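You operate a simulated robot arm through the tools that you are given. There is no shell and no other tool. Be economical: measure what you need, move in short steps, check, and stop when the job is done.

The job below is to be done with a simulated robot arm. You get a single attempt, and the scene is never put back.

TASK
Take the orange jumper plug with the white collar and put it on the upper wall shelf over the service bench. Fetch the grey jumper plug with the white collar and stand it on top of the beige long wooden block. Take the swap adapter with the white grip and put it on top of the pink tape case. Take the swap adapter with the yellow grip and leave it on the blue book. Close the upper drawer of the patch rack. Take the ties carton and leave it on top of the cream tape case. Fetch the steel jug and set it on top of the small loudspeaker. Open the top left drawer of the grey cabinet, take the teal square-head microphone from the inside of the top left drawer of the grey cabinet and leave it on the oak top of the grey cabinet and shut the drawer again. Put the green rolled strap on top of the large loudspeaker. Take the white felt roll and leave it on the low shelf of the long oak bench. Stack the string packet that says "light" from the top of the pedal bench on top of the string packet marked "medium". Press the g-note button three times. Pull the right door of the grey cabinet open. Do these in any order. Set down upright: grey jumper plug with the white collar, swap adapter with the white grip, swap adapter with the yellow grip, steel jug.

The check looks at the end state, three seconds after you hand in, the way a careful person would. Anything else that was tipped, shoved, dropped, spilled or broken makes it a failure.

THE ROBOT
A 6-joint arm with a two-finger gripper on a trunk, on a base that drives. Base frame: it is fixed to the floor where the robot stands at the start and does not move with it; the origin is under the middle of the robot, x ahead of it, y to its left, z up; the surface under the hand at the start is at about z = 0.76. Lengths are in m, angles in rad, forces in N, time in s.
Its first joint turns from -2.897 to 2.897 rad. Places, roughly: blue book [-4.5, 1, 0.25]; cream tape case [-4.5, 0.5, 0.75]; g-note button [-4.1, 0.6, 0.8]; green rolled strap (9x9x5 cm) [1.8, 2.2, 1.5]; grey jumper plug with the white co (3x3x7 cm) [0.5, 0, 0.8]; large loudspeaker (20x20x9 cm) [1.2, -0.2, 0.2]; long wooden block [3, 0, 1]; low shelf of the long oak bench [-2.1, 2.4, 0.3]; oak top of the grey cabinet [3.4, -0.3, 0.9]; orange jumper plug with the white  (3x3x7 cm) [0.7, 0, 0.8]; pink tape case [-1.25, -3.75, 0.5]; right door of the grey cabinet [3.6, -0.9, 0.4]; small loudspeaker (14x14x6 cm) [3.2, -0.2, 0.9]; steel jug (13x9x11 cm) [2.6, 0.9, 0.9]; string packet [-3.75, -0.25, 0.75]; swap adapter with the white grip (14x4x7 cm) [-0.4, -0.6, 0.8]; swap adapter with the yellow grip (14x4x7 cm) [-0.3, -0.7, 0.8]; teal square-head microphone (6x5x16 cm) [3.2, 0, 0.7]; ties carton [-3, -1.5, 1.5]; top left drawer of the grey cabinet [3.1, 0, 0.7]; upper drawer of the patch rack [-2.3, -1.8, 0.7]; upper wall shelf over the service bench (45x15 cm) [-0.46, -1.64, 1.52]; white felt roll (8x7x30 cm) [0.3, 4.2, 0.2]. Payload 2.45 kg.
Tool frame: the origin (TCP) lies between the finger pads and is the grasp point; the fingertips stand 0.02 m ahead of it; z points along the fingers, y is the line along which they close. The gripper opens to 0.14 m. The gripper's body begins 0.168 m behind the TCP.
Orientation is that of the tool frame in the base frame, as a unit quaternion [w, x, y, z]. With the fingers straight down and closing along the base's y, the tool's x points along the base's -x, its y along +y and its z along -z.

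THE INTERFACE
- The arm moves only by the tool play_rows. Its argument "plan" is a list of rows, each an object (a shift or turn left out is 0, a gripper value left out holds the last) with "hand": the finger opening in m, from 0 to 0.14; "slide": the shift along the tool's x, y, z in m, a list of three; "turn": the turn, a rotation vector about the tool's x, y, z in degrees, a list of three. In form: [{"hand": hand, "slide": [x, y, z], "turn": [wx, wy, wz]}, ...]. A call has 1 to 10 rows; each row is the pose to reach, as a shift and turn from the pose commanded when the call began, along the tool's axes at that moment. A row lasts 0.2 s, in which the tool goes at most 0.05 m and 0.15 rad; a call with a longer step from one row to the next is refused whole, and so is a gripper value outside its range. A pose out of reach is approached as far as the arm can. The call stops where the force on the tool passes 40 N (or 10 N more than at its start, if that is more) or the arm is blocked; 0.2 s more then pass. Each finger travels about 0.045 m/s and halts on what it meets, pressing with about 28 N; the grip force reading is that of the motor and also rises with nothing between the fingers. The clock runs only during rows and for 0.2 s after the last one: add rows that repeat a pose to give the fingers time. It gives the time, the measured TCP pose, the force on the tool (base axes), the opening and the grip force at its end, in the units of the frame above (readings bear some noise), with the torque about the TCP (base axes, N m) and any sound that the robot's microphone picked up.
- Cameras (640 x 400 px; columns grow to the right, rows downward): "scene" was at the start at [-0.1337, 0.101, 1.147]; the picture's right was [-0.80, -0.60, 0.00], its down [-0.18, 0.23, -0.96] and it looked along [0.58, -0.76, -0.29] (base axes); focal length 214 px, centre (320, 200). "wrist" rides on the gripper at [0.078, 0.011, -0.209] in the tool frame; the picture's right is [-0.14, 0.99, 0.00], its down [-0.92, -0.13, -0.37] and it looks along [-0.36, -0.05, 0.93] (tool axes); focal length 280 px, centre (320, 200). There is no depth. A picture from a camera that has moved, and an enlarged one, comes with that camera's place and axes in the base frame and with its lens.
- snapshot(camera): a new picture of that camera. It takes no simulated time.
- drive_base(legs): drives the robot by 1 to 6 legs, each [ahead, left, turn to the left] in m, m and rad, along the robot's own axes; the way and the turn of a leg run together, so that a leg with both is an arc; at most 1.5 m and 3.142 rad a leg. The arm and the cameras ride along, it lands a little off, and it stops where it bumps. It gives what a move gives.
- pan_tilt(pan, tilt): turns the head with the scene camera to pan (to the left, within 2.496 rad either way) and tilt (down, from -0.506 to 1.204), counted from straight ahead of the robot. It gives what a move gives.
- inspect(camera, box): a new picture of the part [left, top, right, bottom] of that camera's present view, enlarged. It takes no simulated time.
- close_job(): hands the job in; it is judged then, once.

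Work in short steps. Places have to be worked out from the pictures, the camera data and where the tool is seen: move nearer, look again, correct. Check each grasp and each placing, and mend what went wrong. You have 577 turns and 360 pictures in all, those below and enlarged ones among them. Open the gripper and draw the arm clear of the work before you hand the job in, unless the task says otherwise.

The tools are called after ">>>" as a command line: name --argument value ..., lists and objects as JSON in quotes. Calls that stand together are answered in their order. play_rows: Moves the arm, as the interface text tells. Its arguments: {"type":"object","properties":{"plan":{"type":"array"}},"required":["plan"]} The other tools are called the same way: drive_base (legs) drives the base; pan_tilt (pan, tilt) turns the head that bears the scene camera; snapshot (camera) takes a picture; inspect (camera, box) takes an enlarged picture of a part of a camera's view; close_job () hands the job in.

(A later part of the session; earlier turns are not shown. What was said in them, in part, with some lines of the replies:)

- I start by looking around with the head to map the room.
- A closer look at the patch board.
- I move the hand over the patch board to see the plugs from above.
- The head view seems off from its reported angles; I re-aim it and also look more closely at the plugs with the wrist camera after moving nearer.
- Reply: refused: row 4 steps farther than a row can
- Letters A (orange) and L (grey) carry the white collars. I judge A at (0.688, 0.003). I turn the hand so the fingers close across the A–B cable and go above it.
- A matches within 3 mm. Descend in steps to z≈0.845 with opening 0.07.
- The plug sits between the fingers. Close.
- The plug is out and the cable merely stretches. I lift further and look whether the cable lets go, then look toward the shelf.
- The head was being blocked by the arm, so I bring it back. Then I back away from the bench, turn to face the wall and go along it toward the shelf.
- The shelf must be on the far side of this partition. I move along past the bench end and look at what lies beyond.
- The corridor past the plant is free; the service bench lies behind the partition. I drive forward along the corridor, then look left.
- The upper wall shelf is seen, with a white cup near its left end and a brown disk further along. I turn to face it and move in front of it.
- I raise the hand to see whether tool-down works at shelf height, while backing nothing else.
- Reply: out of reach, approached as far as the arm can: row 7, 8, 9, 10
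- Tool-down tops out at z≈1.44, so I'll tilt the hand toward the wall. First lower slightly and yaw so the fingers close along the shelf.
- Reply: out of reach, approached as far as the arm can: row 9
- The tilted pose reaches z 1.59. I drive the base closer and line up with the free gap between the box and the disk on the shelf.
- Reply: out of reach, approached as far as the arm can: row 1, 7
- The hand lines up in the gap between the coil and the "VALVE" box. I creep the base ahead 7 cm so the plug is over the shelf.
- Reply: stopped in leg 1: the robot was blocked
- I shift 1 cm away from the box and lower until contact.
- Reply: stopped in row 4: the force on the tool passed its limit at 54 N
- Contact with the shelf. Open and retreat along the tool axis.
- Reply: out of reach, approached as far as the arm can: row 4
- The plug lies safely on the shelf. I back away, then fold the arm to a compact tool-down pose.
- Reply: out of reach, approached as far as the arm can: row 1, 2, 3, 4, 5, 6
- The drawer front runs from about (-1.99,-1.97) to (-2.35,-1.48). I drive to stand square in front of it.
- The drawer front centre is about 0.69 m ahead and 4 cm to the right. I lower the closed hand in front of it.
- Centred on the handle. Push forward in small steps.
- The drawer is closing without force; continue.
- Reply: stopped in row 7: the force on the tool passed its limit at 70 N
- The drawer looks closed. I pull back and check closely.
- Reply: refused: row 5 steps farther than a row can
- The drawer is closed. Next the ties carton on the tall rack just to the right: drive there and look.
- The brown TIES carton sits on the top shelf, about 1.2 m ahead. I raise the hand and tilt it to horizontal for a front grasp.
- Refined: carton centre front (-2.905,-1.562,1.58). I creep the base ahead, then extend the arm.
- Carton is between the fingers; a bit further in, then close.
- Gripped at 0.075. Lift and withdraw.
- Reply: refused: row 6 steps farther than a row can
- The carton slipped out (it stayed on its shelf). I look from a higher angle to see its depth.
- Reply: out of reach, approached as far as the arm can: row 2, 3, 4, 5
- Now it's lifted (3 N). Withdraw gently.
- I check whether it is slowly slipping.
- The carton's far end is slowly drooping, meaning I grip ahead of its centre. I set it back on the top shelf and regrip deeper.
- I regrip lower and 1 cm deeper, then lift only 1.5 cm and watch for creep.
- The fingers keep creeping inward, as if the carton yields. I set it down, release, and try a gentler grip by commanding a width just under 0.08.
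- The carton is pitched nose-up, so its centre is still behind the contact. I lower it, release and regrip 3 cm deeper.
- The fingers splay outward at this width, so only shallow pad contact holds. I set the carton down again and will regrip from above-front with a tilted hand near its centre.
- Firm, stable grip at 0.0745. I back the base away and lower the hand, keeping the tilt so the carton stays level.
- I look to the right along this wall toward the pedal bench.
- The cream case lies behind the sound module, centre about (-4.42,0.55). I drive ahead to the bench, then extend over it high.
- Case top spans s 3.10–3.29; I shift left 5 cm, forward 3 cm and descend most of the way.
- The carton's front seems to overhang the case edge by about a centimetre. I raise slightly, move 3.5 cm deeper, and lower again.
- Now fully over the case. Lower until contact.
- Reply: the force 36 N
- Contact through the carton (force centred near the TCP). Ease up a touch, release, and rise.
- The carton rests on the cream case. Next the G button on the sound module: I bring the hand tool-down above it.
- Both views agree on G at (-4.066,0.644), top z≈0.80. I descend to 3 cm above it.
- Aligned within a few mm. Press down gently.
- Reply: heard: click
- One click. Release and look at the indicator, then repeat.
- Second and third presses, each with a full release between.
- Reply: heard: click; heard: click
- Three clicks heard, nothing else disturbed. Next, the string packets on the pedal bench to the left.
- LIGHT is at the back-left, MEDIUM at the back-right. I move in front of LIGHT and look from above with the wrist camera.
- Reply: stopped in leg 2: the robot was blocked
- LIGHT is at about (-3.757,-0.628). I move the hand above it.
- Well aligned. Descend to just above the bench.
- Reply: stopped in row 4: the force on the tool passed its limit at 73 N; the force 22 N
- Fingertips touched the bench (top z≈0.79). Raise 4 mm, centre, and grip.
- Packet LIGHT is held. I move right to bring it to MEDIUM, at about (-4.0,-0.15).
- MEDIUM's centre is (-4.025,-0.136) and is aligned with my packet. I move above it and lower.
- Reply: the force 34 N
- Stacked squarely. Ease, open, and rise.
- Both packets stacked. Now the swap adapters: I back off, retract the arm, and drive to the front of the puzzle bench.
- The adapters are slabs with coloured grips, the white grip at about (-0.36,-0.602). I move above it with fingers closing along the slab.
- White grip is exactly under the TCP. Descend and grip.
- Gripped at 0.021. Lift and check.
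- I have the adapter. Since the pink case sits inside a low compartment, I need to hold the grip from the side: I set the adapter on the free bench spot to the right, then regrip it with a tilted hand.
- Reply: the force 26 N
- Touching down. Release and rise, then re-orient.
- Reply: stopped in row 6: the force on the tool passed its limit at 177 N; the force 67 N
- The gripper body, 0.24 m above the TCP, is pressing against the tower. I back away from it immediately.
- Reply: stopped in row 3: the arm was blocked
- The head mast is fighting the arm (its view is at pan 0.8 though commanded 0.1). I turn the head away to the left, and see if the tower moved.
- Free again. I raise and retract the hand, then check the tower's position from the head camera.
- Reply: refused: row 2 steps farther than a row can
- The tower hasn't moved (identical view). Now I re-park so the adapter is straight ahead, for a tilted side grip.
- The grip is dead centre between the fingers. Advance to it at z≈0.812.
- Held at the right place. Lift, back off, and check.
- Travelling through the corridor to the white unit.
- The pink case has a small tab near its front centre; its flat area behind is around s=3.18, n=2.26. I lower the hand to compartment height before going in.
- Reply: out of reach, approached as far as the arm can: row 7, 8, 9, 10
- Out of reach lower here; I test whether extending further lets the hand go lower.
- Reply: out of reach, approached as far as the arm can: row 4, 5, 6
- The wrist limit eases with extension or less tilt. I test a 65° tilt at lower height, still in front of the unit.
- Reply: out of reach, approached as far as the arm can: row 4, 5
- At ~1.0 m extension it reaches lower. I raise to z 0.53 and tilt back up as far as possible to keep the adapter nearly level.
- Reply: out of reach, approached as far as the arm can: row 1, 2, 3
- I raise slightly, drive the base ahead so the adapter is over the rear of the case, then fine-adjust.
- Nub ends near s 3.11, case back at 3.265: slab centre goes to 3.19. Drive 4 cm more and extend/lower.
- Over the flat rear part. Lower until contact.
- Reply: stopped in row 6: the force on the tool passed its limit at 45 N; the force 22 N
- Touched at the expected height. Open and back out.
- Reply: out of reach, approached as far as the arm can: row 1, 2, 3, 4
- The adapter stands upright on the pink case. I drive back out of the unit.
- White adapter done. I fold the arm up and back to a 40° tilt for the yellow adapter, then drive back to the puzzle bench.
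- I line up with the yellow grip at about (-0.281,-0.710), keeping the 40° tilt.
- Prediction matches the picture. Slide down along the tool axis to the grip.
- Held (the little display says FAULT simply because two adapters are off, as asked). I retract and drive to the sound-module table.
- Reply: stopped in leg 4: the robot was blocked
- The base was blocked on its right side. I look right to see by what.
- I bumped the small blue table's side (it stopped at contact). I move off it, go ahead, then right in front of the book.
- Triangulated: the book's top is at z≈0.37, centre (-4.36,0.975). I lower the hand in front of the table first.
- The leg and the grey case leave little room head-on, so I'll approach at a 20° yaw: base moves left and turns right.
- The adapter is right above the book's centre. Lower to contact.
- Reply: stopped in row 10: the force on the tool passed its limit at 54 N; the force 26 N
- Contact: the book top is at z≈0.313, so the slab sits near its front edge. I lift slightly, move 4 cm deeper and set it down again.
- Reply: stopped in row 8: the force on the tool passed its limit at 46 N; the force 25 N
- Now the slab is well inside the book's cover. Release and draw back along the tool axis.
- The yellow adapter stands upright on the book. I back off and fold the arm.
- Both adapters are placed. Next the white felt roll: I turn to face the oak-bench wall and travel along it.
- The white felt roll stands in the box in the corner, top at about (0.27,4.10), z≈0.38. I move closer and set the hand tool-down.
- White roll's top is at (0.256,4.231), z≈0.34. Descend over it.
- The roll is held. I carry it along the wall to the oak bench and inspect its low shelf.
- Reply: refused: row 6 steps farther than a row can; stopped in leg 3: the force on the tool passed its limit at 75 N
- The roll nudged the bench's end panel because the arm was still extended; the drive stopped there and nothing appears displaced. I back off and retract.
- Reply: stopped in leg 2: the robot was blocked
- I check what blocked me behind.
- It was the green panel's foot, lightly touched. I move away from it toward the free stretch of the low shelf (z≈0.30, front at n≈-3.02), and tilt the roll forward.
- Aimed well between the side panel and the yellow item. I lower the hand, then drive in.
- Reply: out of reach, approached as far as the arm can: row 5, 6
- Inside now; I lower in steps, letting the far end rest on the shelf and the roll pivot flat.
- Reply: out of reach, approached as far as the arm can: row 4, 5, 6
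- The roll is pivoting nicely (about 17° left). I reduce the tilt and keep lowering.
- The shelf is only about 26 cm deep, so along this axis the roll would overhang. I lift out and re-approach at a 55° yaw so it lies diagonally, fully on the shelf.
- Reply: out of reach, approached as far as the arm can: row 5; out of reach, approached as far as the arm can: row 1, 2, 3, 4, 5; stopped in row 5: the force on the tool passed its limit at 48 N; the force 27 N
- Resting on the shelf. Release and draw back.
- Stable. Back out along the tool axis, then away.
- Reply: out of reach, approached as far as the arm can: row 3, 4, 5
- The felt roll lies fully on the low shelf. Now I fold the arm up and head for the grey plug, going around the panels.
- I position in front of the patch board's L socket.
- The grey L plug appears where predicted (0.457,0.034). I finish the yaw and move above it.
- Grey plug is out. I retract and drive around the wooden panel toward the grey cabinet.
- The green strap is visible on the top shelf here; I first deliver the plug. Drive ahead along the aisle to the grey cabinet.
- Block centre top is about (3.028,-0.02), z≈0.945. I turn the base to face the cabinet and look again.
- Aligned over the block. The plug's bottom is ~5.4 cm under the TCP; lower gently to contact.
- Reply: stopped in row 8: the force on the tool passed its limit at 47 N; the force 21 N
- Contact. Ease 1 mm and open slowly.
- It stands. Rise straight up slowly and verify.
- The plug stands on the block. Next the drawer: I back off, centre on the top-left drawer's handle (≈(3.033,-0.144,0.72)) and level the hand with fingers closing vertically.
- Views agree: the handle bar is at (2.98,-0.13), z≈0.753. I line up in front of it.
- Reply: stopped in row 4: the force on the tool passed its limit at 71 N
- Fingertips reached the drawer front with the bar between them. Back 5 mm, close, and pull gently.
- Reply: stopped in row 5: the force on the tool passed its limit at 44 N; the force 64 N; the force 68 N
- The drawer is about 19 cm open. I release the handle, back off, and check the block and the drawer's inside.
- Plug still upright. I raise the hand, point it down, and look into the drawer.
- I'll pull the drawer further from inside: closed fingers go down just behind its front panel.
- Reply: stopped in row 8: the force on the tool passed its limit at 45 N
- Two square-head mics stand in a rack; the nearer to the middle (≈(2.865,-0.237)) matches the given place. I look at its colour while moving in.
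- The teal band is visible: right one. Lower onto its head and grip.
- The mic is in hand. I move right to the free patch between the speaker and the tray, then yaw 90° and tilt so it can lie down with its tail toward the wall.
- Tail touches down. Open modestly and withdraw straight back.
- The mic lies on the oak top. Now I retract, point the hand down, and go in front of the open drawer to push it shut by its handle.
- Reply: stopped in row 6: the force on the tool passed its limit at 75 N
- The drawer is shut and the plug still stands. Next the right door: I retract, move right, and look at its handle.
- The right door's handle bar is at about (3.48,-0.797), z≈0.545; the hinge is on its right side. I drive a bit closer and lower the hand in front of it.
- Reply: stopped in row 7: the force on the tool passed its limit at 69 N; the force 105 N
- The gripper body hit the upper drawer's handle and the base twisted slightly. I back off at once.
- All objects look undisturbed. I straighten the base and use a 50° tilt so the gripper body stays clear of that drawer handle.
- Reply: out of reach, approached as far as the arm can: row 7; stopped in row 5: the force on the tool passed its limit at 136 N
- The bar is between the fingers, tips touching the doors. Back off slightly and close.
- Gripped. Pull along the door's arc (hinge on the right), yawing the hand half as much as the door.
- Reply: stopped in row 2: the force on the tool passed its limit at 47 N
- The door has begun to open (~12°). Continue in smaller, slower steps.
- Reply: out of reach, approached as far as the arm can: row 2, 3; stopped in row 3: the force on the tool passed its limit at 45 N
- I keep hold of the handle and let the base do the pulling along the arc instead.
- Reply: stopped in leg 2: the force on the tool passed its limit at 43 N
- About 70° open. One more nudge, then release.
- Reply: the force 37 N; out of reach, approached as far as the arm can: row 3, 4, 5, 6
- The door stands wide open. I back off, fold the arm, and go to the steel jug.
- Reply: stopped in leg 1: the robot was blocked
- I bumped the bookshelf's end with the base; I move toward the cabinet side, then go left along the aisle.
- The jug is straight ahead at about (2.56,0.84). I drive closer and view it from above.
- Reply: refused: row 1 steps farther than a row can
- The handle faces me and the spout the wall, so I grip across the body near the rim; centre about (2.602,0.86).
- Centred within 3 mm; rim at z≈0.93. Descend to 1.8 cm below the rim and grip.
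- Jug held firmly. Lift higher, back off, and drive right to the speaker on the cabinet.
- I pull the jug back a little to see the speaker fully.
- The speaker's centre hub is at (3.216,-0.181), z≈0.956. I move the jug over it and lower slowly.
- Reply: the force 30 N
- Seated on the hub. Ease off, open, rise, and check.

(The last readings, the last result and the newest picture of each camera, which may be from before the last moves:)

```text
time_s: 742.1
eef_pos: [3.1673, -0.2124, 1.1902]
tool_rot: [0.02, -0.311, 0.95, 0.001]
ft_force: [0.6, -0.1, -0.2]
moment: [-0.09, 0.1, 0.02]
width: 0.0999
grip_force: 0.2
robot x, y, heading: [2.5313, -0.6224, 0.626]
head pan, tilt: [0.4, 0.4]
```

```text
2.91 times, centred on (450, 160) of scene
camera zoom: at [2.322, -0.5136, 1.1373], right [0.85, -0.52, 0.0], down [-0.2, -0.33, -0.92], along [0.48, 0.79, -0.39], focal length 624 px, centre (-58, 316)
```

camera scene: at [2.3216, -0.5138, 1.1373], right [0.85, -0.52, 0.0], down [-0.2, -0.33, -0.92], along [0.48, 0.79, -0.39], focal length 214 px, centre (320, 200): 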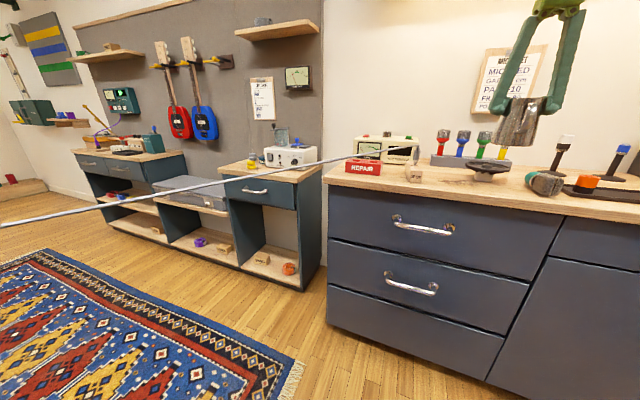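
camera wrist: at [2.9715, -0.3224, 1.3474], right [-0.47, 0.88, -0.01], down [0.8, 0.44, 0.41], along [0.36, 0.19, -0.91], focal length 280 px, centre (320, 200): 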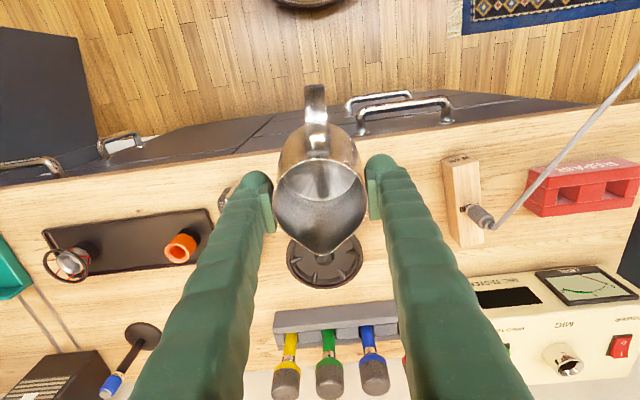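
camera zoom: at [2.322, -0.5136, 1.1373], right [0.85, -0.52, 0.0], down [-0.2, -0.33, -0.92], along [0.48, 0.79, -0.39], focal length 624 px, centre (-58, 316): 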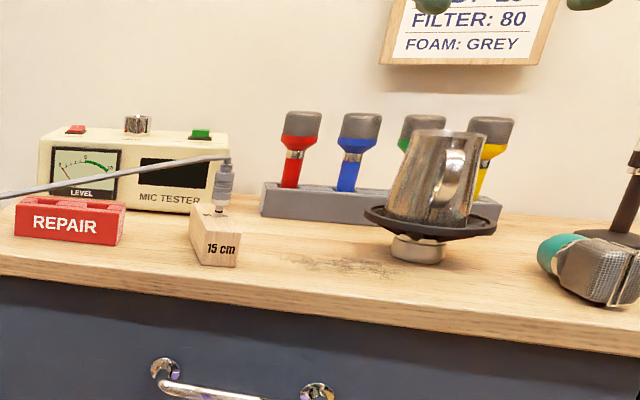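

Jug and plug both upright. Last item: the green rolled strap. I drive left along the aisle to its shelf and raise a level hand.

>>> play_rows --plan '[{"slide": [0.04, 0, 0]}, {"slide": [0.08, 0, 0]}, {"slide": [0.12, 0, 0]}, {"slide": [0.16, 0, 0]}]'

>>> drive_base --legs '[[0, 1.35, 0], [0, 1.3, 0]]'

>>> play_rows --plan '[{"hand": 0.13, "slide": [0, 0, -0.02], "turn": [0, -8, 0]}, {"slide": [0, 0, -0.06], "turn": [0, -16, 0]}, {"slide": [0, 0, -0.1], "turn": [0, -24, 0]}, {"slide": [0, 0, -0.14], "turn": [0, -32, 0]}, {"slide": [0, 0, -0.18], "turn": [0, -40, 0]}, {"slide": [0, 0, -0.22], "turn": [0, -48, 0]}, {"slide": [0, 0, -0.26], "turn": [0, -56, 0]}, {"slide": [0, 0, -0.3], "turn": [0, -64, 0]}, {"slide": [0, 0, -0.34], "turn": [0, -72, 0]}, {"slide": [0, 0, -0.37], "turn": [0, -78, 0]}]'

>>> snapshot --camera "wrist"

>>> pan_tilt --pan 0.4 --tilt -0.1

>>> snapshot --camera "scene"

```text
time_s: 743.1
eef_pos: [3.0374, -0.3085, 1.1836]
tool_rot: [0.02, -0.312, 0.95, 0.002]
ft_force: [2.1, -0.6, -1.1]
moment: [-0.08, 0.06, 0.0]
width: 0.1002
grip_force: 0.0
robot x, y, heading: [2.5277, -0.6252, 0.626]
head pan, tilt: [0.4, 0.4]
```

```text
time_s: 755.8
eef_pos: [1.5256, 1.8103, 1.1835]
tool_rot: [0.021, -0.31, 0.951, 0.001]
ft_force: [-0.1, 0.7, -0.2]
moment: [0.03, 0.04, 0.02]
width: 0.1001
grip_force: 0.1
robot x, y, heading: [1.0191, 1.4954, 0.619]
head pan, tilt: [0.4, 0.4]
```

```text
time_s: 758.0
eef_pos: [1.5117, 1.8044, 1.5543]
tool_rot: [0.615, -0.24, 0.725, 0.196]
ft_force: [0.5, -0.2, 0.0]
moment: [0.0, 0.0, 0.01]
width: 0.1302
grip_force: 0.1
robot x, y, heading: [1.0187, 1.4934, 0.62]
head pan, tilt: [0.4, 0.4]
```

```text
40 pictures are left
camera wrist: at [1.3279, 1.6832, 1.5116], right [-0.57, 0.82, 0.12], down [-0.1, -0.22, 0.97], along [0.82, 0.54, 0.21], focal length 280 px, centre (320, 200)
```

wrist: 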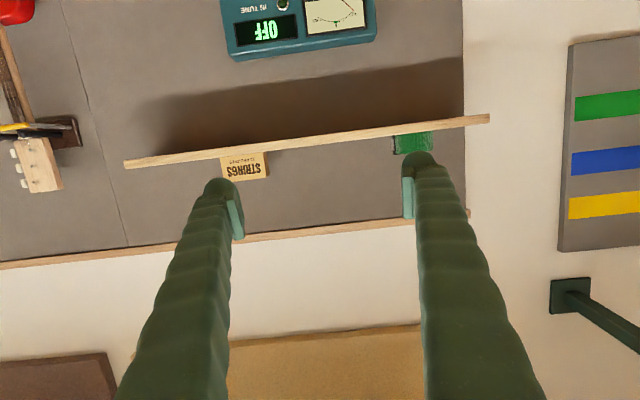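

```text
time_s: 758.9
eef_pos: [1.5116, 1.8049, 1.553]
tool_rot: [0.614, -0.24, 0.726, 0.195]
ft_force: [0.7, 0.7, 0.2]
moment: [0.03, 0.02, 0.01]
width: 0.1302
grip_force: 0.0
robot x, y, heading: [1.0221, 1.4946, 0.623]
head pan, tilt: [0.4, -0.099]
```

```text
39 pictures are left
camera scene: at [0.8062, 1.6031, 1.183], right [0.85, -0.52, 0.0], down [0.05, 0.08, -1.0], along [0.52, 0.85, 0.1], focal length 214 px, centre (320, 200)
```

scene: 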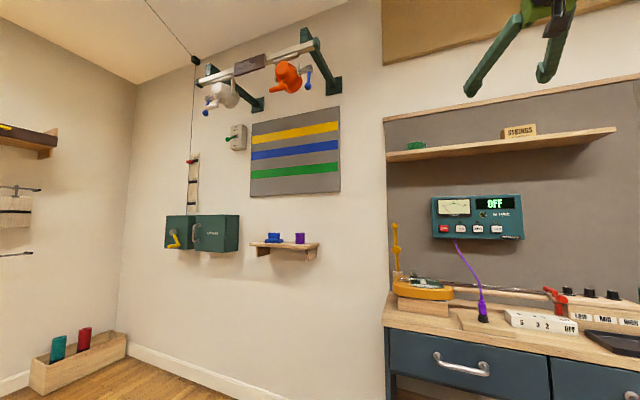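

Strap centre ≈ (1.748,2.236), z≈1.55. Move left and ahead to line up.

>>> drive_base --legs '[[0.15, 0.2, 0.02]]'

>>> snapshot --camera "wrist"

```text
time_s: 760.7
eef_pos: [1.5099, 2.0651, 1.5536]
tool_rot: [0.612, -0.248, 0.723, 0.203]
ft_force: [-0.4, -0.6, -0.5]
moment: [-0.04, 0.03, 0.01]
width: 0.1301
grip_force: 0.0
robot x, y, heading: [1.0259, 1.7461, 0.639]
head pan, tilt: [0.4, -0.099]
```

```text
38 pictures are left
camera wrist: at [1.3285, 1.9396, 1.5116], right [-0.58, 0.8, 0.12], down [-0.1, -0.22, 0.97], along [0.81, 0.55, 0.2], focal length 280 px, centre (320, 200)
```

wrist: 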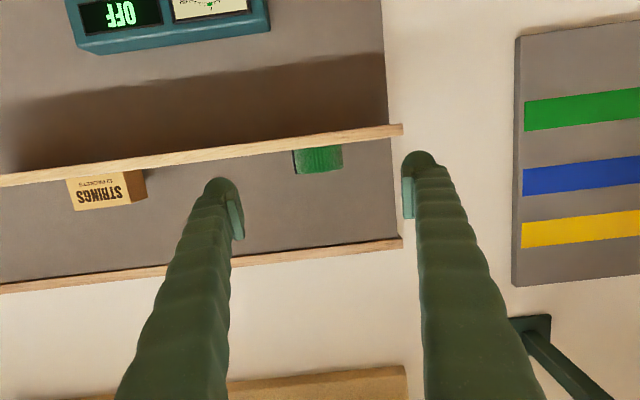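

>>> play_rows --plan '[{"hand": 0.12, "slide": [-0.009, 0, 0.045]}, {"slide": [-0.019, 0, 0.09]}, {"slide": [-0.028, 0, 0.135]}, {"slide": [-0.036, 0, 0.18]}, {"slide": [-0.043, 0, 0.22]}, {"slide": [-0.05, 0, 0.255]}, {"slide": [-0.054, 0, 0.285]}]'

>>> snapshot --camera "wrist"

```text
time_s: 762.3
eef_pos: [1.7405, 2.2417, 1.5589]
tool_rot: [0.613, -0.247, 0.723, 0.201]
ft_force: [-0.1, 0.5, 0.0]
moment: [0.0, 0.01, 0.0]
width: 0.12
grip_force: 0.1
robot x, y, heading: [1.0216, 1.7455, 0.642]
head pan, tilt: [0.4, -0.099]
```

```text
37 pictures are left
camera wrist: at [1.5591, 2.116, 1.5174], right [-0.58, 0.8, 0.12], down [-0.1, -0.22, 0.97], along [0.81, 0.55, 0.2], focal length 280 px, centre (320, 200)
```

wrist: 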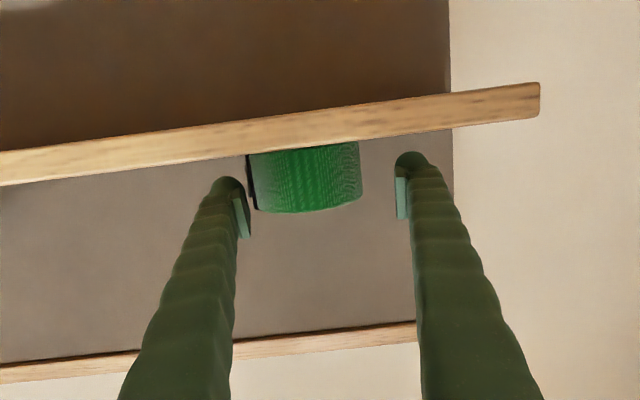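

>>> play_rows --plan '[{"slide": [0.004, -0.008, 0.001]}, {"slide": [0.008, -0.012, 0.002]}, {"slide": [0.008, -0.012, 0.002], "hand": 0.0}, {"slide": [0.008, -0.012, 0.002], "hand": 0.0}, {"slide": [0.008, -0.012, 0.002], "hand": 0.0}, {"slide": [0.008, -0.012, 0.002], "hand": 0.0}]'

>>> play_rows --plan '[{"slide": [-0.015, 0, -0.003]}, {"slide": [-0.03, 0, -0.006]}, {"slide": [-0.03, 0, -0.006]}, {"slide": [-0.03, 0, -0.006]}]'

>>> snapshot --camera "wrist"

```text
time_s: 763.7
eef_pos: [1.7485, 2.2319, 1.5517]
tool_rot: [0.612, -0.247, 0.724, 0.201]
ft_force: [0.1, -0.2, 0.1]
moment: [-0.03, 0.02, 0.02]
width: 0.0868
grip_force: 27.7
robot x, y, heading: [1.0214, 1.7507, 0.646]
head pan, tilt: [0.4, -0.099]
```

```text
time_s: 764.7
eef_pos: [1.7471, 2.2305, 1.5786]
tool_rot: [0.612, -0.247, 0.723, 0.202]
ft_force: [0.6, -0.7, -1.3]
moment: [0.0, 0.03, 0.0]
width: 0.0867
grip_force: 27.6
robot x, y, heading: [1.0235, 1.744, 0.639]
head pan, tilt: [0.4, -0.099]
```

```text
36 pictures are left
camera wrist: at [1.5659, 2.1058, 1.5385], right [-0.58, 0.8, 0.12], down [-0.1, -0.22, 0.97], along [0.81, 0.55, 0.2], focal length 280 px, centre (320, 200)
```

wrist: 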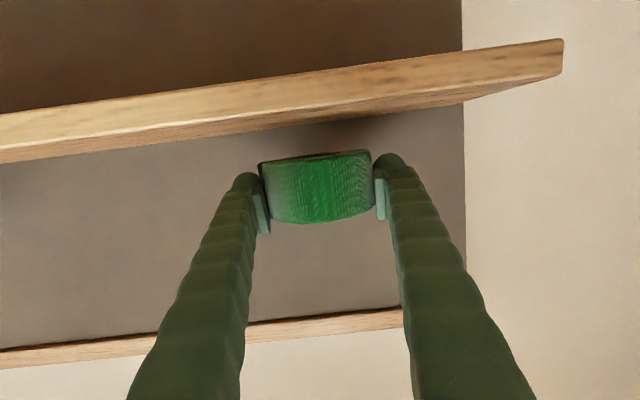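

Strap held. I back away, lower the hand, and go look for the large loudspeaker on the bookcase's low shelf.

>>> drive_base --legs '[[-0.3, 0, 0]]'

>>> play_rows --plan '[{"slide": [0.04, 0, -0.02]}, {"slide": [0.08, 0, -0.04]}, {"slide": [0.12, 0, -0.06]}, {"slide": [0.16, 0, -0.07], "turn": [0, 3, 0]}, {"slide": [0.2, 0, -0.08], "turn": [0, 6, 0]}, {"slide": [0.24, 0, -0.09], "turn": [0, 9, 0]}, {"slide": [0.28, 0, -0.1], "turn": [0, 12, 0]}, {"slide": [0.32, 0, -0.1], "turn": [0, 16, 0]}, {"slide": [0.36, 0, -0.1], "turn": [0, 20, 0]}, {"slide": [0.4, 0, -0.1], "turn": [0, 24, 0]}]'

>>> drive_base --legs '[[0.1, -1.4, 0], [0, 0, 1.57], [0, 0, 1.57]]'

>>> pan_tilt --pan 0.4 --tilt 0.6

>>> snapshot --camera "scene"

```text
time_s: 766.8
eef_pos: [1.4983, 2.0479, 1.5796]
tool_rot: [0.612, -0.248, 0.723, 0.202]
ft_force: [1.1, 0.6, -1.7]
moment: [-0.01, 0.01, 0.0]
width: 0.0865
grip_force: 27.8
robot x, y, heading: [0.7724, 1.5641, 0.644]
head pan, tilt: [0.4, -0.099]
```

```text
time_s: 769.0
eef_pos: [1.3698, 1.9432, 1.2025]
tool_rot: [0.448, -0.286, 0.834, 0.147]
ft_force: [-0.1, -1.1, -1.4]
moment: [0.0, -0.01, -0.02]
width: 0.0869
grip_force: 28.0
robot x, y, heading: [0.7727, 1.5587, 0.641]
head pan, tilt: [0.4, -0.099]
```

```text
time_s: 782.8
eef_pos: [1.0164, 0.2917, 1.2031]
tool_rot: [0.089, 0.86, 0.19, -0.465]
ft_force: [-4.8, 9.8, 1.0]
moment: [-0.05, -0.12, 0.22]
width: 0.0863
grip_force: 27.8
robot x, y, heading: [1.6817, 0.5256, -2.712]
head pan, tilt: [0.4, -0.099]
stopped in leg 3: the force on the tool passed its limit at 113 N (the readings are from after the stop); the commanded pose is now the measured one
```

```text
time_s: 783.9
eef_pos: [1.0159, 0.2922, 1.2038]
tool_rot: [0.09, 0.861, 0.19, -0.464]
ft_force: [-8.7, 17.9, -1.2]
moment: [0.09, 0.04, 0.3]
width: 0.0861
grip_force: 28.0
robot x, y, heading: [1.6836, 0.5249, -2.715]
head pan, tilt: [0.4, 0.6]
```

```text
35 pictures are left
camera scene: at [1.8682, 0.3825, 1.1193], right [-0.73, 0.68, 0.0], down [0.38, 0.41, -0.83], along [-0.56, -0.61, -0.56], focal length 214 px, centre (320, 200)
```

scene: 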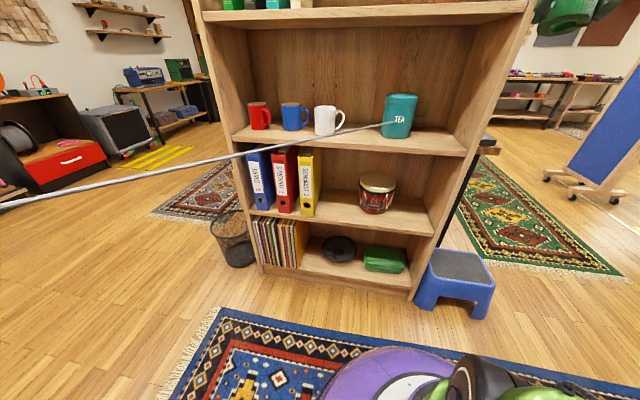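

The hand touched the bookcase's right side while turning; I rotate back off it and retreat.

>>> drive_base --legs '[[0, 0, -0.15], [-0.25, 0, 0]]'

>>> inspect --camera "scene" --box '[220, 60, 500, 310]'

```text
time_s: 786.3
eef_pos: [1.2299, 0.4623, 1.203]
tool_rot: [0.055, 0.872, 0.126, -0.47]
ft_force: [0.5, -0.1, -1.1]
moment: [-0.01, -0.02, 0.0]
width: 0.0866
grip_force: 28.0
robot x, y, heading: [1.9289, 0.598, -2.869]
head pan, tilt: [0.4, 0.6]
```

```text
1.60 times, centred on (360, 185) of scene
camera zoom: at [2.0862, 0.4235, 1.1191], right [-0.62, 0.78, 0.0], down [0.44, 0.35, -0.83], along [-0.64, -0.52, -0.56], focal length 343 px, centre (256, 224)
```

zoom: 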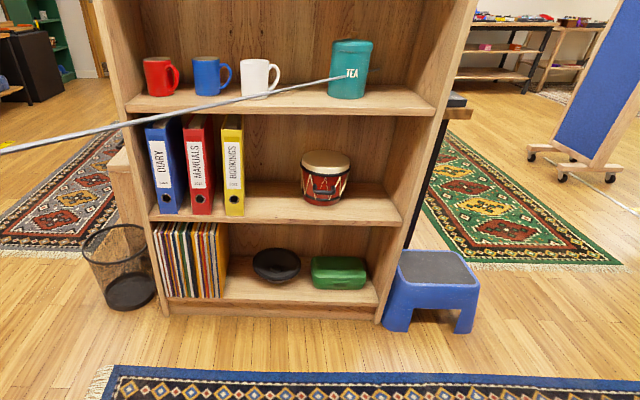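

The bookcase is unharmed. The large speaker lies on its bottom shelf, low under the next shelf; to set the strap down from there I need a steeper grip. I'll first rest the strap on the free spot of the drum shelf above and regrip. Align the base squarely.

>>> drive_base --legs '[[0, 0, 0.371], [0, 0.22, 0]]'

>>> play_rows --plan '[{"slide": [0.035, 0, 0.025]}, {"slide": [0.07, 0, 0.05]}, {"slide": [0.105, 0, 0.075]}, {"slide": [0.14, 0, 0.1]}, {"slide": [0.175, 0, 0.125]}, {"slide": [0.21, 0, 0.15]}, {"slide": [0.245, 0, 0.175]}, {"slide": [0.28, 0, 0.2]}, {"slide": [0.315, 0, 0.225]}, {"slide": [0.35, 0, 0.25]}]'

>>> snapshot --camera "wrist"

```text
time_s: 789.2
eef_pos: [1.4606, 0.0416, 1.2039]
tool_rot: [0.142, 0.833, 0.286, -0.451]
ft_force: [-0.2, -0.3, -1.6]
moment: [0.01, 0.01, 0.0]
width: 0.0864
grip_force: 28.0
robot x, y, heading: [2.0574, 0.4191, -2.488]
head pan, tilt: [0.4, 0.6]
```

```text
time_s: 791.4
eef_pos: [1.4407, 0.0402, 0.776]
tool_rot: [0.142, 0.834, 0.286, -0.45]
ft_force: [0.6, 0.8, -1.7]
moment: [-0.01, 0.0, -0.03]
width: 0.086
grip_force: 27.7
robot x, y, heading: [2.0589, 0.42, -2.493]
head pan, tilt: [0.4, 0.6]
```

```text
33 pictures are left
camera wrist: at [1.6212, 0.1605, 0.8254], right [0.54, -0.84, 0.09], down [-0.23, -0.04, 0.97], along [-0.81, -0.55, -0.21], focal length 280 px, centre (320, 200)
```

wrist: 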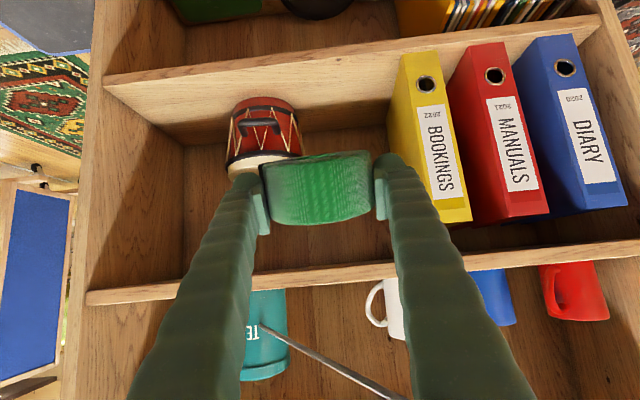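

>>> play_rows --plan '[{"slide": [0.02, 0.02, 0.025]}, {"slide": [0.04, 0.04, 0.05]}, {"slide": [0.06, 0.06, 0.08]}, {"slide": [0.085, 0.06, 0.115]}, {"slide": [0.09, 0.06, 0.155]}, {"slide": [0.09, 0.06, 0.175]}]'

>>> drive_base --legs '[[0.17, 0, 0]]'

>>> snapshot --camera "wrist"

```text
time_s: 792.8
eef_pos: [1.3997, -0.0616, 0.6013]
tool_rot: [0.141, 0.834, 0.286, -0.451]
ft_force: [0.2, -0.3, -1.8]
moment: [0.0, -0.03, -0.02]
width: 0.0864
grip_force: 27.4
robot x, y, heading: [2.0586, 0.4153, -2.498]
head pan, tilt: [0.4, 0.6]
```

```text
time_s: 794.2
eef_pos: [1.2653, -0.1665, 0.6006]
tool_rot: [0.142, 0.833, 0.286, -0.451]
ft_force: [0.2, -0.7, -1.0]
moment: [0.03, 0.0, -0.01]
width: 0.0861
grip_force: 28.2
robot x, y, heading: [1.9252, 0.3154, -2.49]
head pan, tilt: [0.4, 0.6]
```

```text
32 pictures are left
camera wrist: at [1.4446, -0.0453, 0.6512], right [0.54, -0.84, 0.09], down [-0.23, -0.04, 0.97], along [-0.81, -0.55, -0.21], focal length 280 px, centre (320, 200)
```

wrist: 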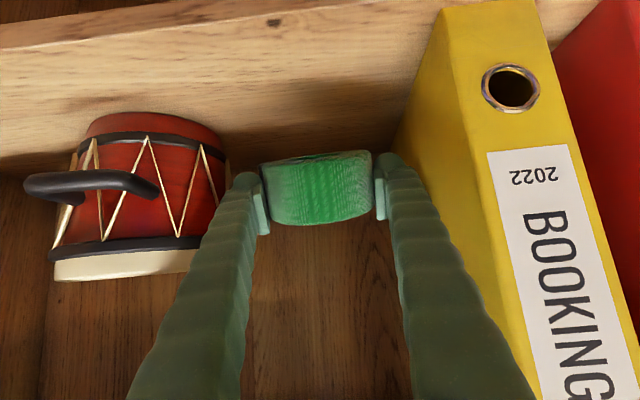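

>>> play_rows --plan '[{"slide": [0.02, -0.012, 0.015]}, {"slide": [0.04, -0.012, 0.029]}, {"slide": [0.05, -0.012, 0.036]}, {"slide": [0.056, -0.012, 0.041]}, {"slide": [0.062, -0.012, 0.045]}, {"slide": [0.068, -0.012, 0.049]}, {"slide": [0.074, -0.012, 0.054]}, {"slide": [0.08, -0.012, 0.058]}]'

>>> snapshot --camera "wrist"

```text
time_s: 796.0
eef_pos: [1.2414, -0.1654, 0.5322]
tool_rot: [0.141, 0.834, 0.286, -0.45]
ft_force: [12.4, 4.4, 27.7]
moment: [-0.81, 0.47, 0.28]
width: 0.0867
grip_force: 28.0
out of reach, approached as far as the arm can: row 4, 5, 6, 7, 8
robot x, y, heading: [1.9211, 0.3155, -2.492]
head pan, tilt: [0.4, 0.6]
```

```text
31 pictures are left
camera wrist: at [1.4206, -0.045, 0.582], right [0.54, -0.84, 0.09], down [-0.23, -0.04, 0.97], along [-0.81, -0.55, -0.21], focal length 280 px, centre (320, 200)
```

wrist: 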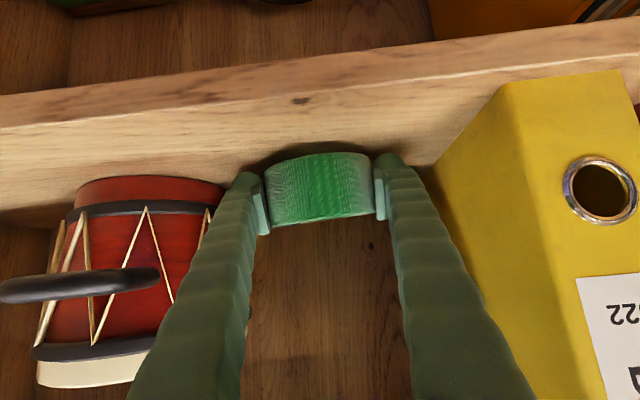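

On the shelf. Release, then withdraw along the tool axis and steepen to 40°.

>>> play_rows --plan '[{"hand": 0.1}, {"hand": 0.105}, {"hand": 0.105}, {"slide": [0, 0, -0.03]}, {"slide": [-0.005, 0, -0.065]}, {"slide": [-0.01, 0, -0.1]}]'

>>> snapshot --camera "wrist"

```text
time_s: 797.4
eef_pos: [1.3039, -0.1206, 0.5935]
tool_rot: [0.141, 0.833, 0.286, -0.451]
ft_force: [-0.3, -0.8, 0.2]
moment: [0.02, -0.03, -0.03]
width: 0.1051
grip_force: 0.0
robot x, y, heading: [1.9264, 0.314, -2.49]
head pan, tilt: [0.4, 0.6]
```

```text
30 pictures are left
camera wrist: at [1.4828, 0.0003, 0.6439], right [0.54, -0.84, 0.09], down [-0.23, -0.04, 0.97], along [-0.81, -0.55, -0.21], focal length 280 px, centre (320, 200)
```

wrist: 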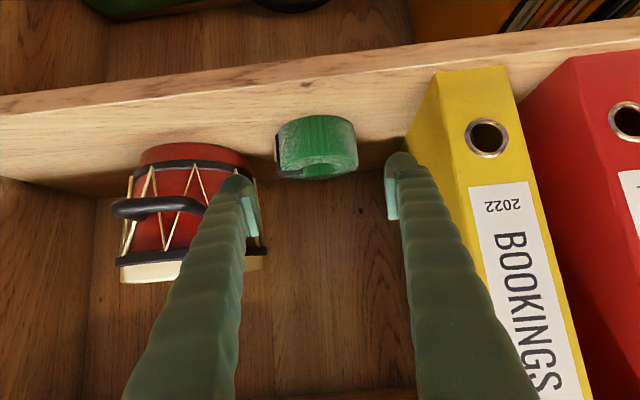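

The strap rests flat near the shelf front. I steepen to 40° and regrip it high, with pads near its top.

>>> play_rows --plan '[{"slide": [0, 0, 0], "turn": [0, 7, 0]}, {"slide": [-0.01, 0.002, 0.015], "turn": [0, 14, 0]}, {"slide": [-0.016, 0.003, 0.022], "turn": [0, 14, 0]}]'

>>> play_rows --plan '[{"slide": [0, 0, 0.03]}, {"slide": [0, 0, 0.06]}, {"slide": [0, 0, 0.085]}, {"slide": [0, 0, 0.098]}]'

>>> snapshot --camera "wrist"

```text
time_s: 798.2
eef_pos: [1.2849, -0.1397, 0.5963]
tool_rot: [0.106, 0.882, 0.302, -0.346]
ft_force: [-0.2, -0.4, -0.4]
moment: [0.04, 0.0, 0.0]
width: 0.1051
grip_force: 0.0
robot x, y, heading: [1.922, 0.3156, -2.49]
head pan, tilt: [0.4, 0.6]
```

```text
time_s: 799.2
eef_pos: [1.2309, -0.1789, 0.5239]
tool_rot: [0.105, 0.883, 0.301, -0.346]
ft_force: [-0.3, 1.4, 2.6]
moment: [-0.04, 0.0, -0.07]
width: 0.1057
grip_force: 1.1
robot x, y, heading: [1.9232, 0.317, -2.49]
head pan, tilt: [0.4, 0.6]
```

```text
29 pictures are left
camera wrist: at [1.3964, -0.0706, 0.6241], right [0.52, -0.85, 0.07], down [-0.41, -0.17, 0.9], along [-0.75, -0.49, -0.44], focal length 280 px, centre (320, 200)
```

wrist: 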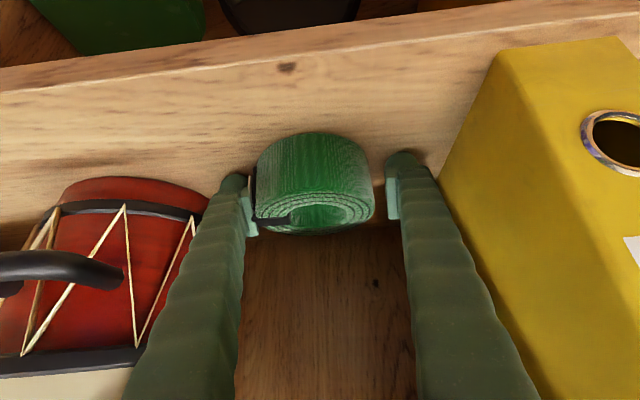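

>>> play_rows --plan '[{"hand": 0.0}, {"hand": 0.0}, {"hand": 0.0}, {"hand": 0.0}, {"slide": [-0.01, 0, -0.012], "hand": 0.0}, {"slide": [-0.02, 0, -0.024], "hand": 0.0}, {"slide": [-0.02, 0, -0.024], "hand": 0.0}]'

>>> snapshot --camera "wrist"

```text
time_s: 800.8
eef_pos: [1.2309, -0.1785, 0.5538]
tool_rot: [0.106, 0.882, 0.301, -0.346]
ft_force: [-0.5, -0.5, -1.7]
moment: [0.01, 0.01, -0.01]
width: 0.0939
grip_force: 28.5
robot x, y, heading: [1.9224, 0.316, -2.492]
head pan, tilt: [0.4, 0.6]
```

```text
28 pictures are left
camera wrist: at [1.3977, -0.0699, 0.6554], right [0.52, -0.85, 0.07], down [-0.41, -0.17, 0.9], along [-0.75, -0.49, -0.44], focal length 280 px, centre (320, 200)
```

wrist: 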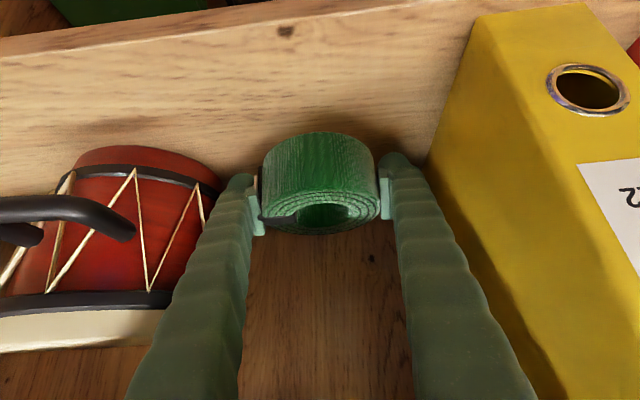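

Regripped and level. I back out and test how low the hand can reach in front of the bookcase.

>>> drive_base --legs '[[-0.22, 0, 0]]'

>>> play_rows --plan '[{"slide": [-0.02, 0, 0.035]}, {"slide": [-0.04, 0, 0.07]}, {"slide": [-0.03, 0, 0.11]}, {"slide": [0.0, 0, 0.14]}, {"slide": [0.03, 0, 0.175]}, {"slide": [0.06, 0, 0.21]}, {"slide": [0.09, 0, 0.245]}, {"slide": [0.12, 0, 0.28]}]'

>>> play_rows --plan '[{"slide": [0.03, 0, 0.03]}, {"slide": [0.06, 0, 0.06]}]'

```text
time_s: 802.5
eef_pos: [1.4106, -0.0429, 0.5536]
tool_rot: [0.106, 0.882, 0.302, -0.346]
ft_force: [-0.5, 0.4, -1.6]
moment: [-0.04, 0.0, 0.01]
width: 0.094
grip_force: 28.3
robot x, y, heading: [2.0988, 0.4547, -2.491]
head pan, tilt: [0.4, 0.6]
```

```text
time_s: 804.3
eef_pos: [1.3129, -0.1111, 0.2738]
tool_rot: [0.105, 0.883, 0.301, -0.344]
ft_force: [-0.6, -1.5, -1.2]
moment: [-0.01, 0.07, -0.03]
width: 0.0888
grip_force: 28.1
out of reach, approached as far as the arm can: row 8
robot x, y, heading: [2.0981, 0.4545, -2.493]
head pan, tilt: [0.4, 0.6]
```

```text
time_s: 805.0
eef_pos: [1.2863, -0.1254, 0.2126]
tool_rot: [0.104, 0.882, 0.302, -0.346]
ft_force: [-2.4, 0.0, 10.7]
moment: [-0.18, 0.05, -0.04]
width: 0.0883
grip_force: 27.6
out of reach, approached as far as the arm can: row 1, 2
robot x, y, heading: [2.1029, 0.4546, -2.49]
head pan, tilt: [0.4, 0.6]
stopped in row 2: the force on the tool passed its limit at 126 N (the readings are from after the stop); the commanded pose is now the measured one
```

It reaches lower than feared — the strap touched the speaker's front rim. I lift a little and look.

>>> play_rows --plan '[{"slide": [-0.02, 0, -0.02]}, {"slide": [-0.04, 0, -0.042]}, {"slide": [-0.045, 0, -0.05]}]'

>>> snapshot --camera "wrist"

>>> inspect --camera "scene" --box '[230, 130, 480, 310]'

```text
time_s: 805.8
eef_pos: [1.2866, -0.1267, 0.2781]
tool_rot: [0.105, 0.882, 0.302, -0.345]
ft_force: [-0.4, -0.7, -0.9]
moment: [-0.06, 0.03, 0.03]
width: 0.0882
grip_force: 28.5
robot x, y, heading: [2.0982, 0.4515, -2.496]
head pan, tilt: [0.4, 0.6]
```

```text
27 pictures are left
camera wrist: at [1.4524, -0.0192, 0.38], right [0.52, -0.85, 0.07], down [-0.41, -0.18, 0.9], along [-0.75, -0.49, -0.44], focal length 280 px, centre (320, 200)
```

wrist: 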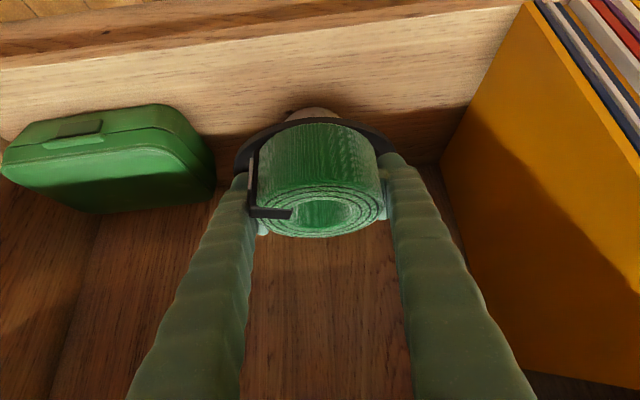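

```text
2.22 times, centred on (355, 220) of scene
camera zoom: at [2.3136, 0.3516, 1.1191], right [-0.87, 0.5, 0.0], down [0.28, 0.49, -0.82], along [-0.41, -0.72, -0.57], focal length 477 px, centre (242, 156)
```

zoom: 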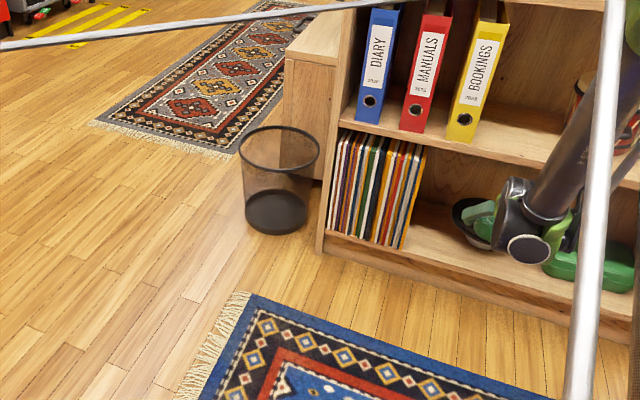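

The speaker looks undisturbed; its ring spans s -0.954…-0.754. I drive 8.5 cm ahead so the strap is over its middle.

>>> drive_base --legs '[[0.085, 0, 0]]'

>>> snapshot --camera "wrist"

```text
time_s: 806.9
eef_pos: [1.2184, -0.1801, 0.2774]
tool_rot: [0.104, 0.883, 0.301, -0.346]
ft_force: [0.0, -0.3, -2.5]
moment: [-0.01, 0.01, 0.02]
width: 0.0884
grip_force: 27.5
robot x, y, heading: [2.0302, 0.3993, -2.494]
head pan, tilt: [0.4, 0.6]
```

```text
25 pictures are left
camera wrist: at [1.3835, -0.0719, 0.38], right [0.52, -0.85, 0.07], down [-0.41, -0.18, 0.9], along [-0.75, -0.49, -0.44], focal length 280 px, centre (320, 200)
```

wrist: 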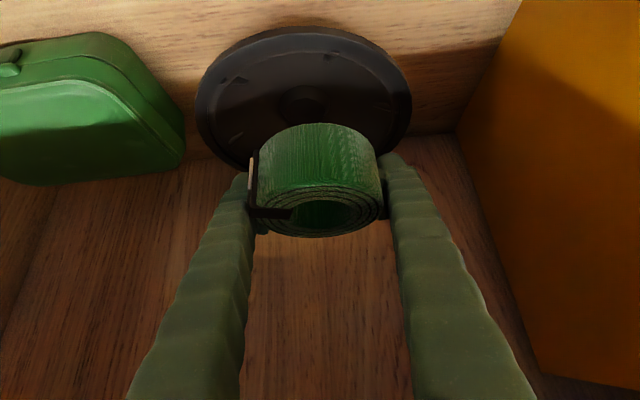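

The strap is right above the speaker's centre. Lower until contact.

>>> play_rows --plan '[{"slide": [0.007, 0, 0.007]}, {"slide": [0.014, 0, 0.015]}, {"slide": [0.018, 0, 0.02]}, {"slide": [0.022, 0, 0.024]}, {"slide": [0.026, 0, 0.028]}, {"slide": [0.03, 0, 0.032]}, {"slide": [0.034, 0, 0.036]}]'

>>> snapshot --camera "wrist"

```text
time_s: 808.5
eef_pos: [1.2165, -0.1786, 0.2294]
tool_rot: [0.104, 0.882, 0.301, -0.346]
ft_force: [0.9, 0.9, -2.0]
moment: [0.0, 0.01, 0.02]
width: 0.0881
grip_force: 28.1
robot x, y, heading: [2.0293, 0.4011, -2.487]
head pan, tilt: [0.4, 0.6]
```

```text
24 pictures are left
camera wrist: at [1.3828, -0.0706, 0.3303], right [0.52, -0.85, 0.07], down [-0.41, -0.18, 0.9], along [-0.75, -0.49, -0.44], focal length 280 px, centre (320, 200)
```

wrist: 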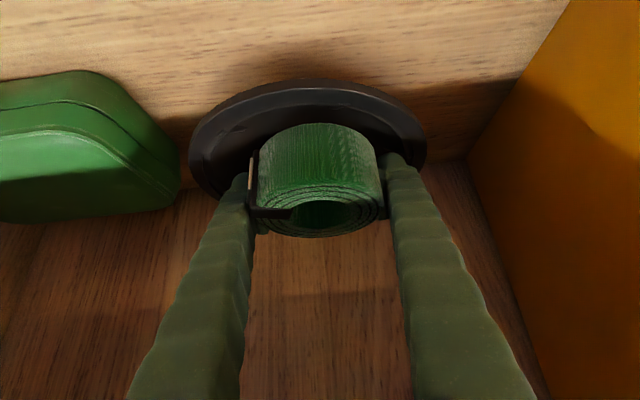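

>>> play_rows --plan '[{"slide": [0.003, 0, 0.0033]}, {"slide": [0.006, 0, 0.0066]}, {"slide": [0.009, 0, 0.01]}, {"slide": [0.012, 0, 0.0132]}, {"slide": [0.015, 0, 0.0165]}, {"slide": [0.018, 0, 0.02]}, {"slide": [0.021, 0, 0.023]}]'

>>> snapshot --camera "wrist"

```text
time_s: 809.6
eef_pos: [1.2175, -0.177, 0.2112]
tool_rot: [0.105, 0.882, 0.301, -0.346]
ft_force: [2.7, 2.7, 23.8]
moment: [-1.0, -0.94, 0.11]
width: 0.0882
grip_force: 28.3
robot x, y, heading: [2.0342, 0.4015, -2.49]
head pan, tilt: [0.4, 0.6]
stopped in row 5: the force on the tool passed its limit at 47 N (the readings are from after the stop); the commanded pose is now the measured one
```

```text
23 pictures are left
camera wrist: at [1.3824, -0.0699, 0.3131], right [0.52, -0.85, 0.07], down [-0.41, -0.18, 0.89], along [-0.75, -0.49, -0.44], focal length 280 px, centre (320, 200)
```

wrist: 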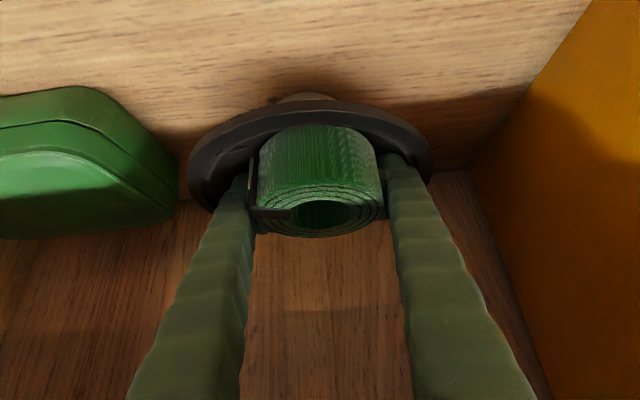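

The right fingertip reached the speaker plate; the strap is at most a centimetre above it. Ease up slightly and release.

>>> play_rows --plan '[{"slide": [-0.003, 0, -0.003]}, {"slide": [-0.003, 0, -0.003], "hand": 0.1}, {"slide": [-0.003, 0, -0.003], "hand": 0.11}, {"slide": [-0.003, 0, -0.003], "hand": 0.115}, {"slide": [-0.003, 0, -0.003], "hand": 0.115}]'

>>> snapshot --camera "wrist"

```text
time_s: 810.9
eef_pos: [1.2167, -0.1786, 0.2144]
tool_rot: [0.104, 0.883, 0.301, -0.345]
ft_force: [-4.9, 4.9, 8.1]
moment: [-0.4, -0.44, -0.01]
width: 0.1112
grip_force: 0.1
robot x, y, heading: [2.0294, 0.3995, -2.493]
head pan, tilt: [0.4, 0.6]
```

```text
22 pictures are left
camera wrist: at [1.3819, -0.0708, 0.3163], right [0.52, -0.85, 0.07], down [-0.41, -0.18, 0.89], along [-0.75, -0.49, -0.44], focal length 280 px, centre (320, 200)
```

wrist: 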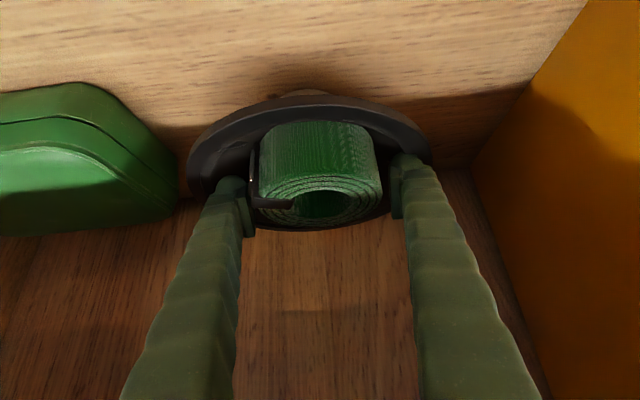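

Strap rests on the speaker. I narrow slightly and lift straight up, then withdraw.

>>> play_rows --plan '[{"slide": [-0.004, 0, -0.004], "hand": 0.106}, {"slide": [-0.012, 0, -0.014], "hand": 0.106}, {"slide": [-0.025, 0, -0.03]}, {"slide": [-0.035, 0, -0.055]}, {"slide": [-0.03, 0, -0.09]}, {"slide": [-0.02, 0, -0.12]}]'

>>> snapshot --camera "wrist"

```text
time_s: 812.2
eef_pos: [1.2676, -0.1443, 0.3186]
tool_rot: [0.105, 0.883, 0.302, -0.343]
ft_force: [0.2, 0.3, -0.4]
moment: [-0.01, 0.0, -0.02]
width: 0.106
grip_force: 0.1
out of reach, approached as far as the arm can: row 6
robot x, y, heading: [2.0353, 0.4003, -2.49]
head pan, tilt: [0.4, 0.6]
```

```text
21 pictures are left
camera wrist: at [1.4318, -0.0356, 0.4225], right [0.52, -0.85, 0.07], down [-0.41, -0.18, 0.89], along [-0.75, -0.49, -0.45], focal length 280 px, centre (320, 200)
```

wrist: 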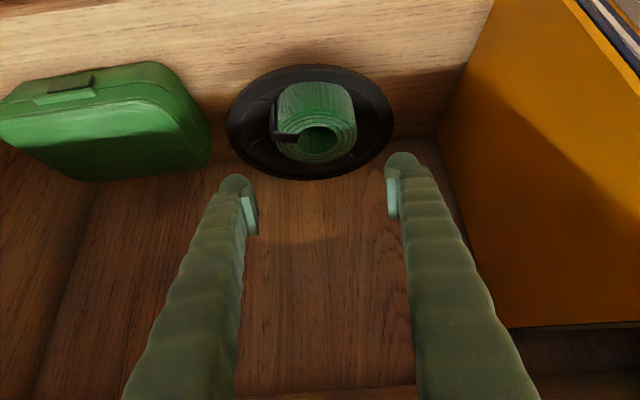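

The strap is on the large loudspeaker. I back out, fold the arm, and do a final check of the plug and jug.

>>> drive_base --legs '[[-0.3, 0, 0]]'

>>> play_rows --plan '[{"slide": [-0.02, 0, -0.04], "hand": 0.1}, {"slide": [-0.04, 0, -0.08]}, {"slide": [-0.06, 0, -0.12]}, {"slide": [-0.08, 0, -0.16]}, {"slide": [-0.1, 0, -0.2]}, {"slide": [-0.12, 0, -0.24]}, {"slide": [-0.14, 0, -0.28]}, {"slide": [-0.16, 0, -0.32]}, {"slide": [-0.18, 0, -0.36]}, {"slide": [-0.2, 0, -0.4]}]'

>>> inspect --camera "scene" --box '[180, 60, 480, 320]'

>>> pan_tilt --pan 2.1 --tilt 0.2

>>> snapshot --camera "scene"

```text
time_s: 814.3
eef_pos: [1.5082, 0.0394, 0.3191]
tool_rot: [0.105, 0.883, 0.302, -0.343]
ft_force: [0.2, -0.4, 0.5]
moment: [0.01, -0.01, -0.01]
width: 0.106
grip_force: 0.1
robot x, y, heading: [2.2731, 0.5836, -2.491]
head pan, tilt: [0.4, 0.6]
```

```text
time_s: 816.5
eef_pos: [1.6066, 0.1005, 0.7502]
tool_rot: [0.106, 0.883, 0.303, -0.342]
ft_force: [0.3, -0.4, 0.3]
moment: [0.01, -0.02, 0.0]
width: 0.1
grip_force: 0.0
robot x, y, heading: [2.2718, 0.5849, -2.483]
head pan, tilt: [0.4, 0.6]
```

```text
1.54 times, centred on (330, 190) of scene
camera zoom: at [2.4854, 0.483, 1.1191], right [-0.87, 0.5, 0.0], down [0.28, 0.49, -0.82], along [-0.41, -0.72, -0.57], focal length 330 px, centre (305, 215)
```

zoom: 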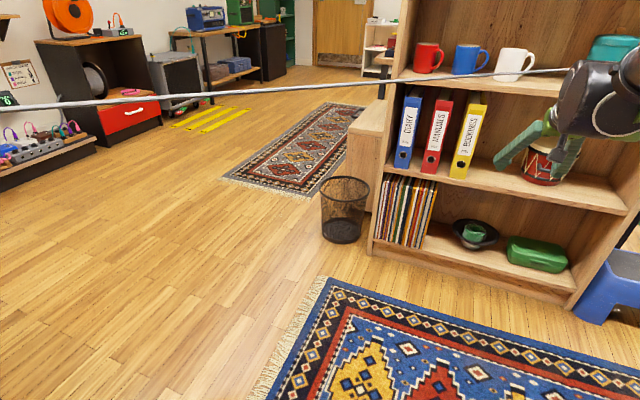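

```text
time_s: 818.2
eef_pos: [1.6068, 0.0998, 0.7507]
tool_rot: [0.105, 0.883, 0.302, -0.344]
ft_force: [-0.2, 0.0, -0.3]
moment: [0.01, -0.05, 0.03]
width: 0.1002
grip_force: 0.0
robot x, y, heading: [2.2734, 0.5811, -2.493]
head pan, tilt: [2.1, 0.201]
```

```text
19 pictures are left
camera scene: at [2.6155, 0.5243, 1.1558], right [-0.38, -0.92, 0.0], down [-0.18, 0.08, -0.98], along [0.91, -0.37, -0.2], focal length 214 px, centre (320, 200)
```

scene: 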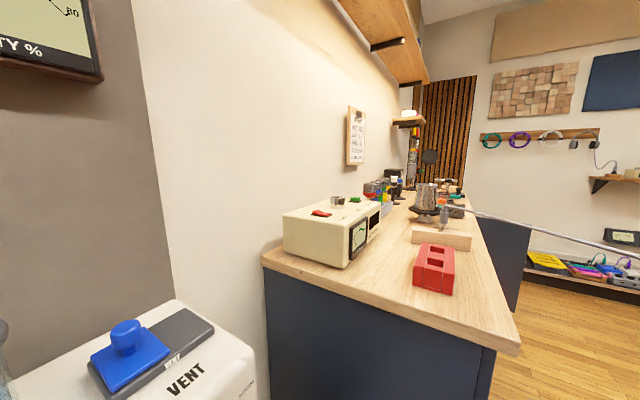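

Plug, jug, microphone, door, strap and everything else look right; the gripper is open and clear. I hand in.

>>> close_job

```text
The job is handed in.
```

I carried out all thirteen tasks and handed the job in; the result of the check is not known to me yet.

- **Upright items:** The grey plug, both swap adapters and the jug stood upright when I last looked at each.
- **Placements I did not look at again at the end:** The orange plug, the ties carton, both adapters, the string packets and the felt roll were last checked when I placed them.
- **Bumps on the way:** I bumped or pressed on the black switch tower, the small blue table, the side of the oak bench, the green panel's foot, an upper drawer handle on the grey cabinet, the bookcase and the large loudspeaker's rim. I saw nothing moved or knocked over in the pictures afterwards.
- **Puzzle boards:** After I lifted the second adapter, the adapter board's display changed from MOVES 0 to FAULT. After I pulled the grey plug, a red light came on the patch board. I left both as they were, since the tasks asked for those parts to be taken.
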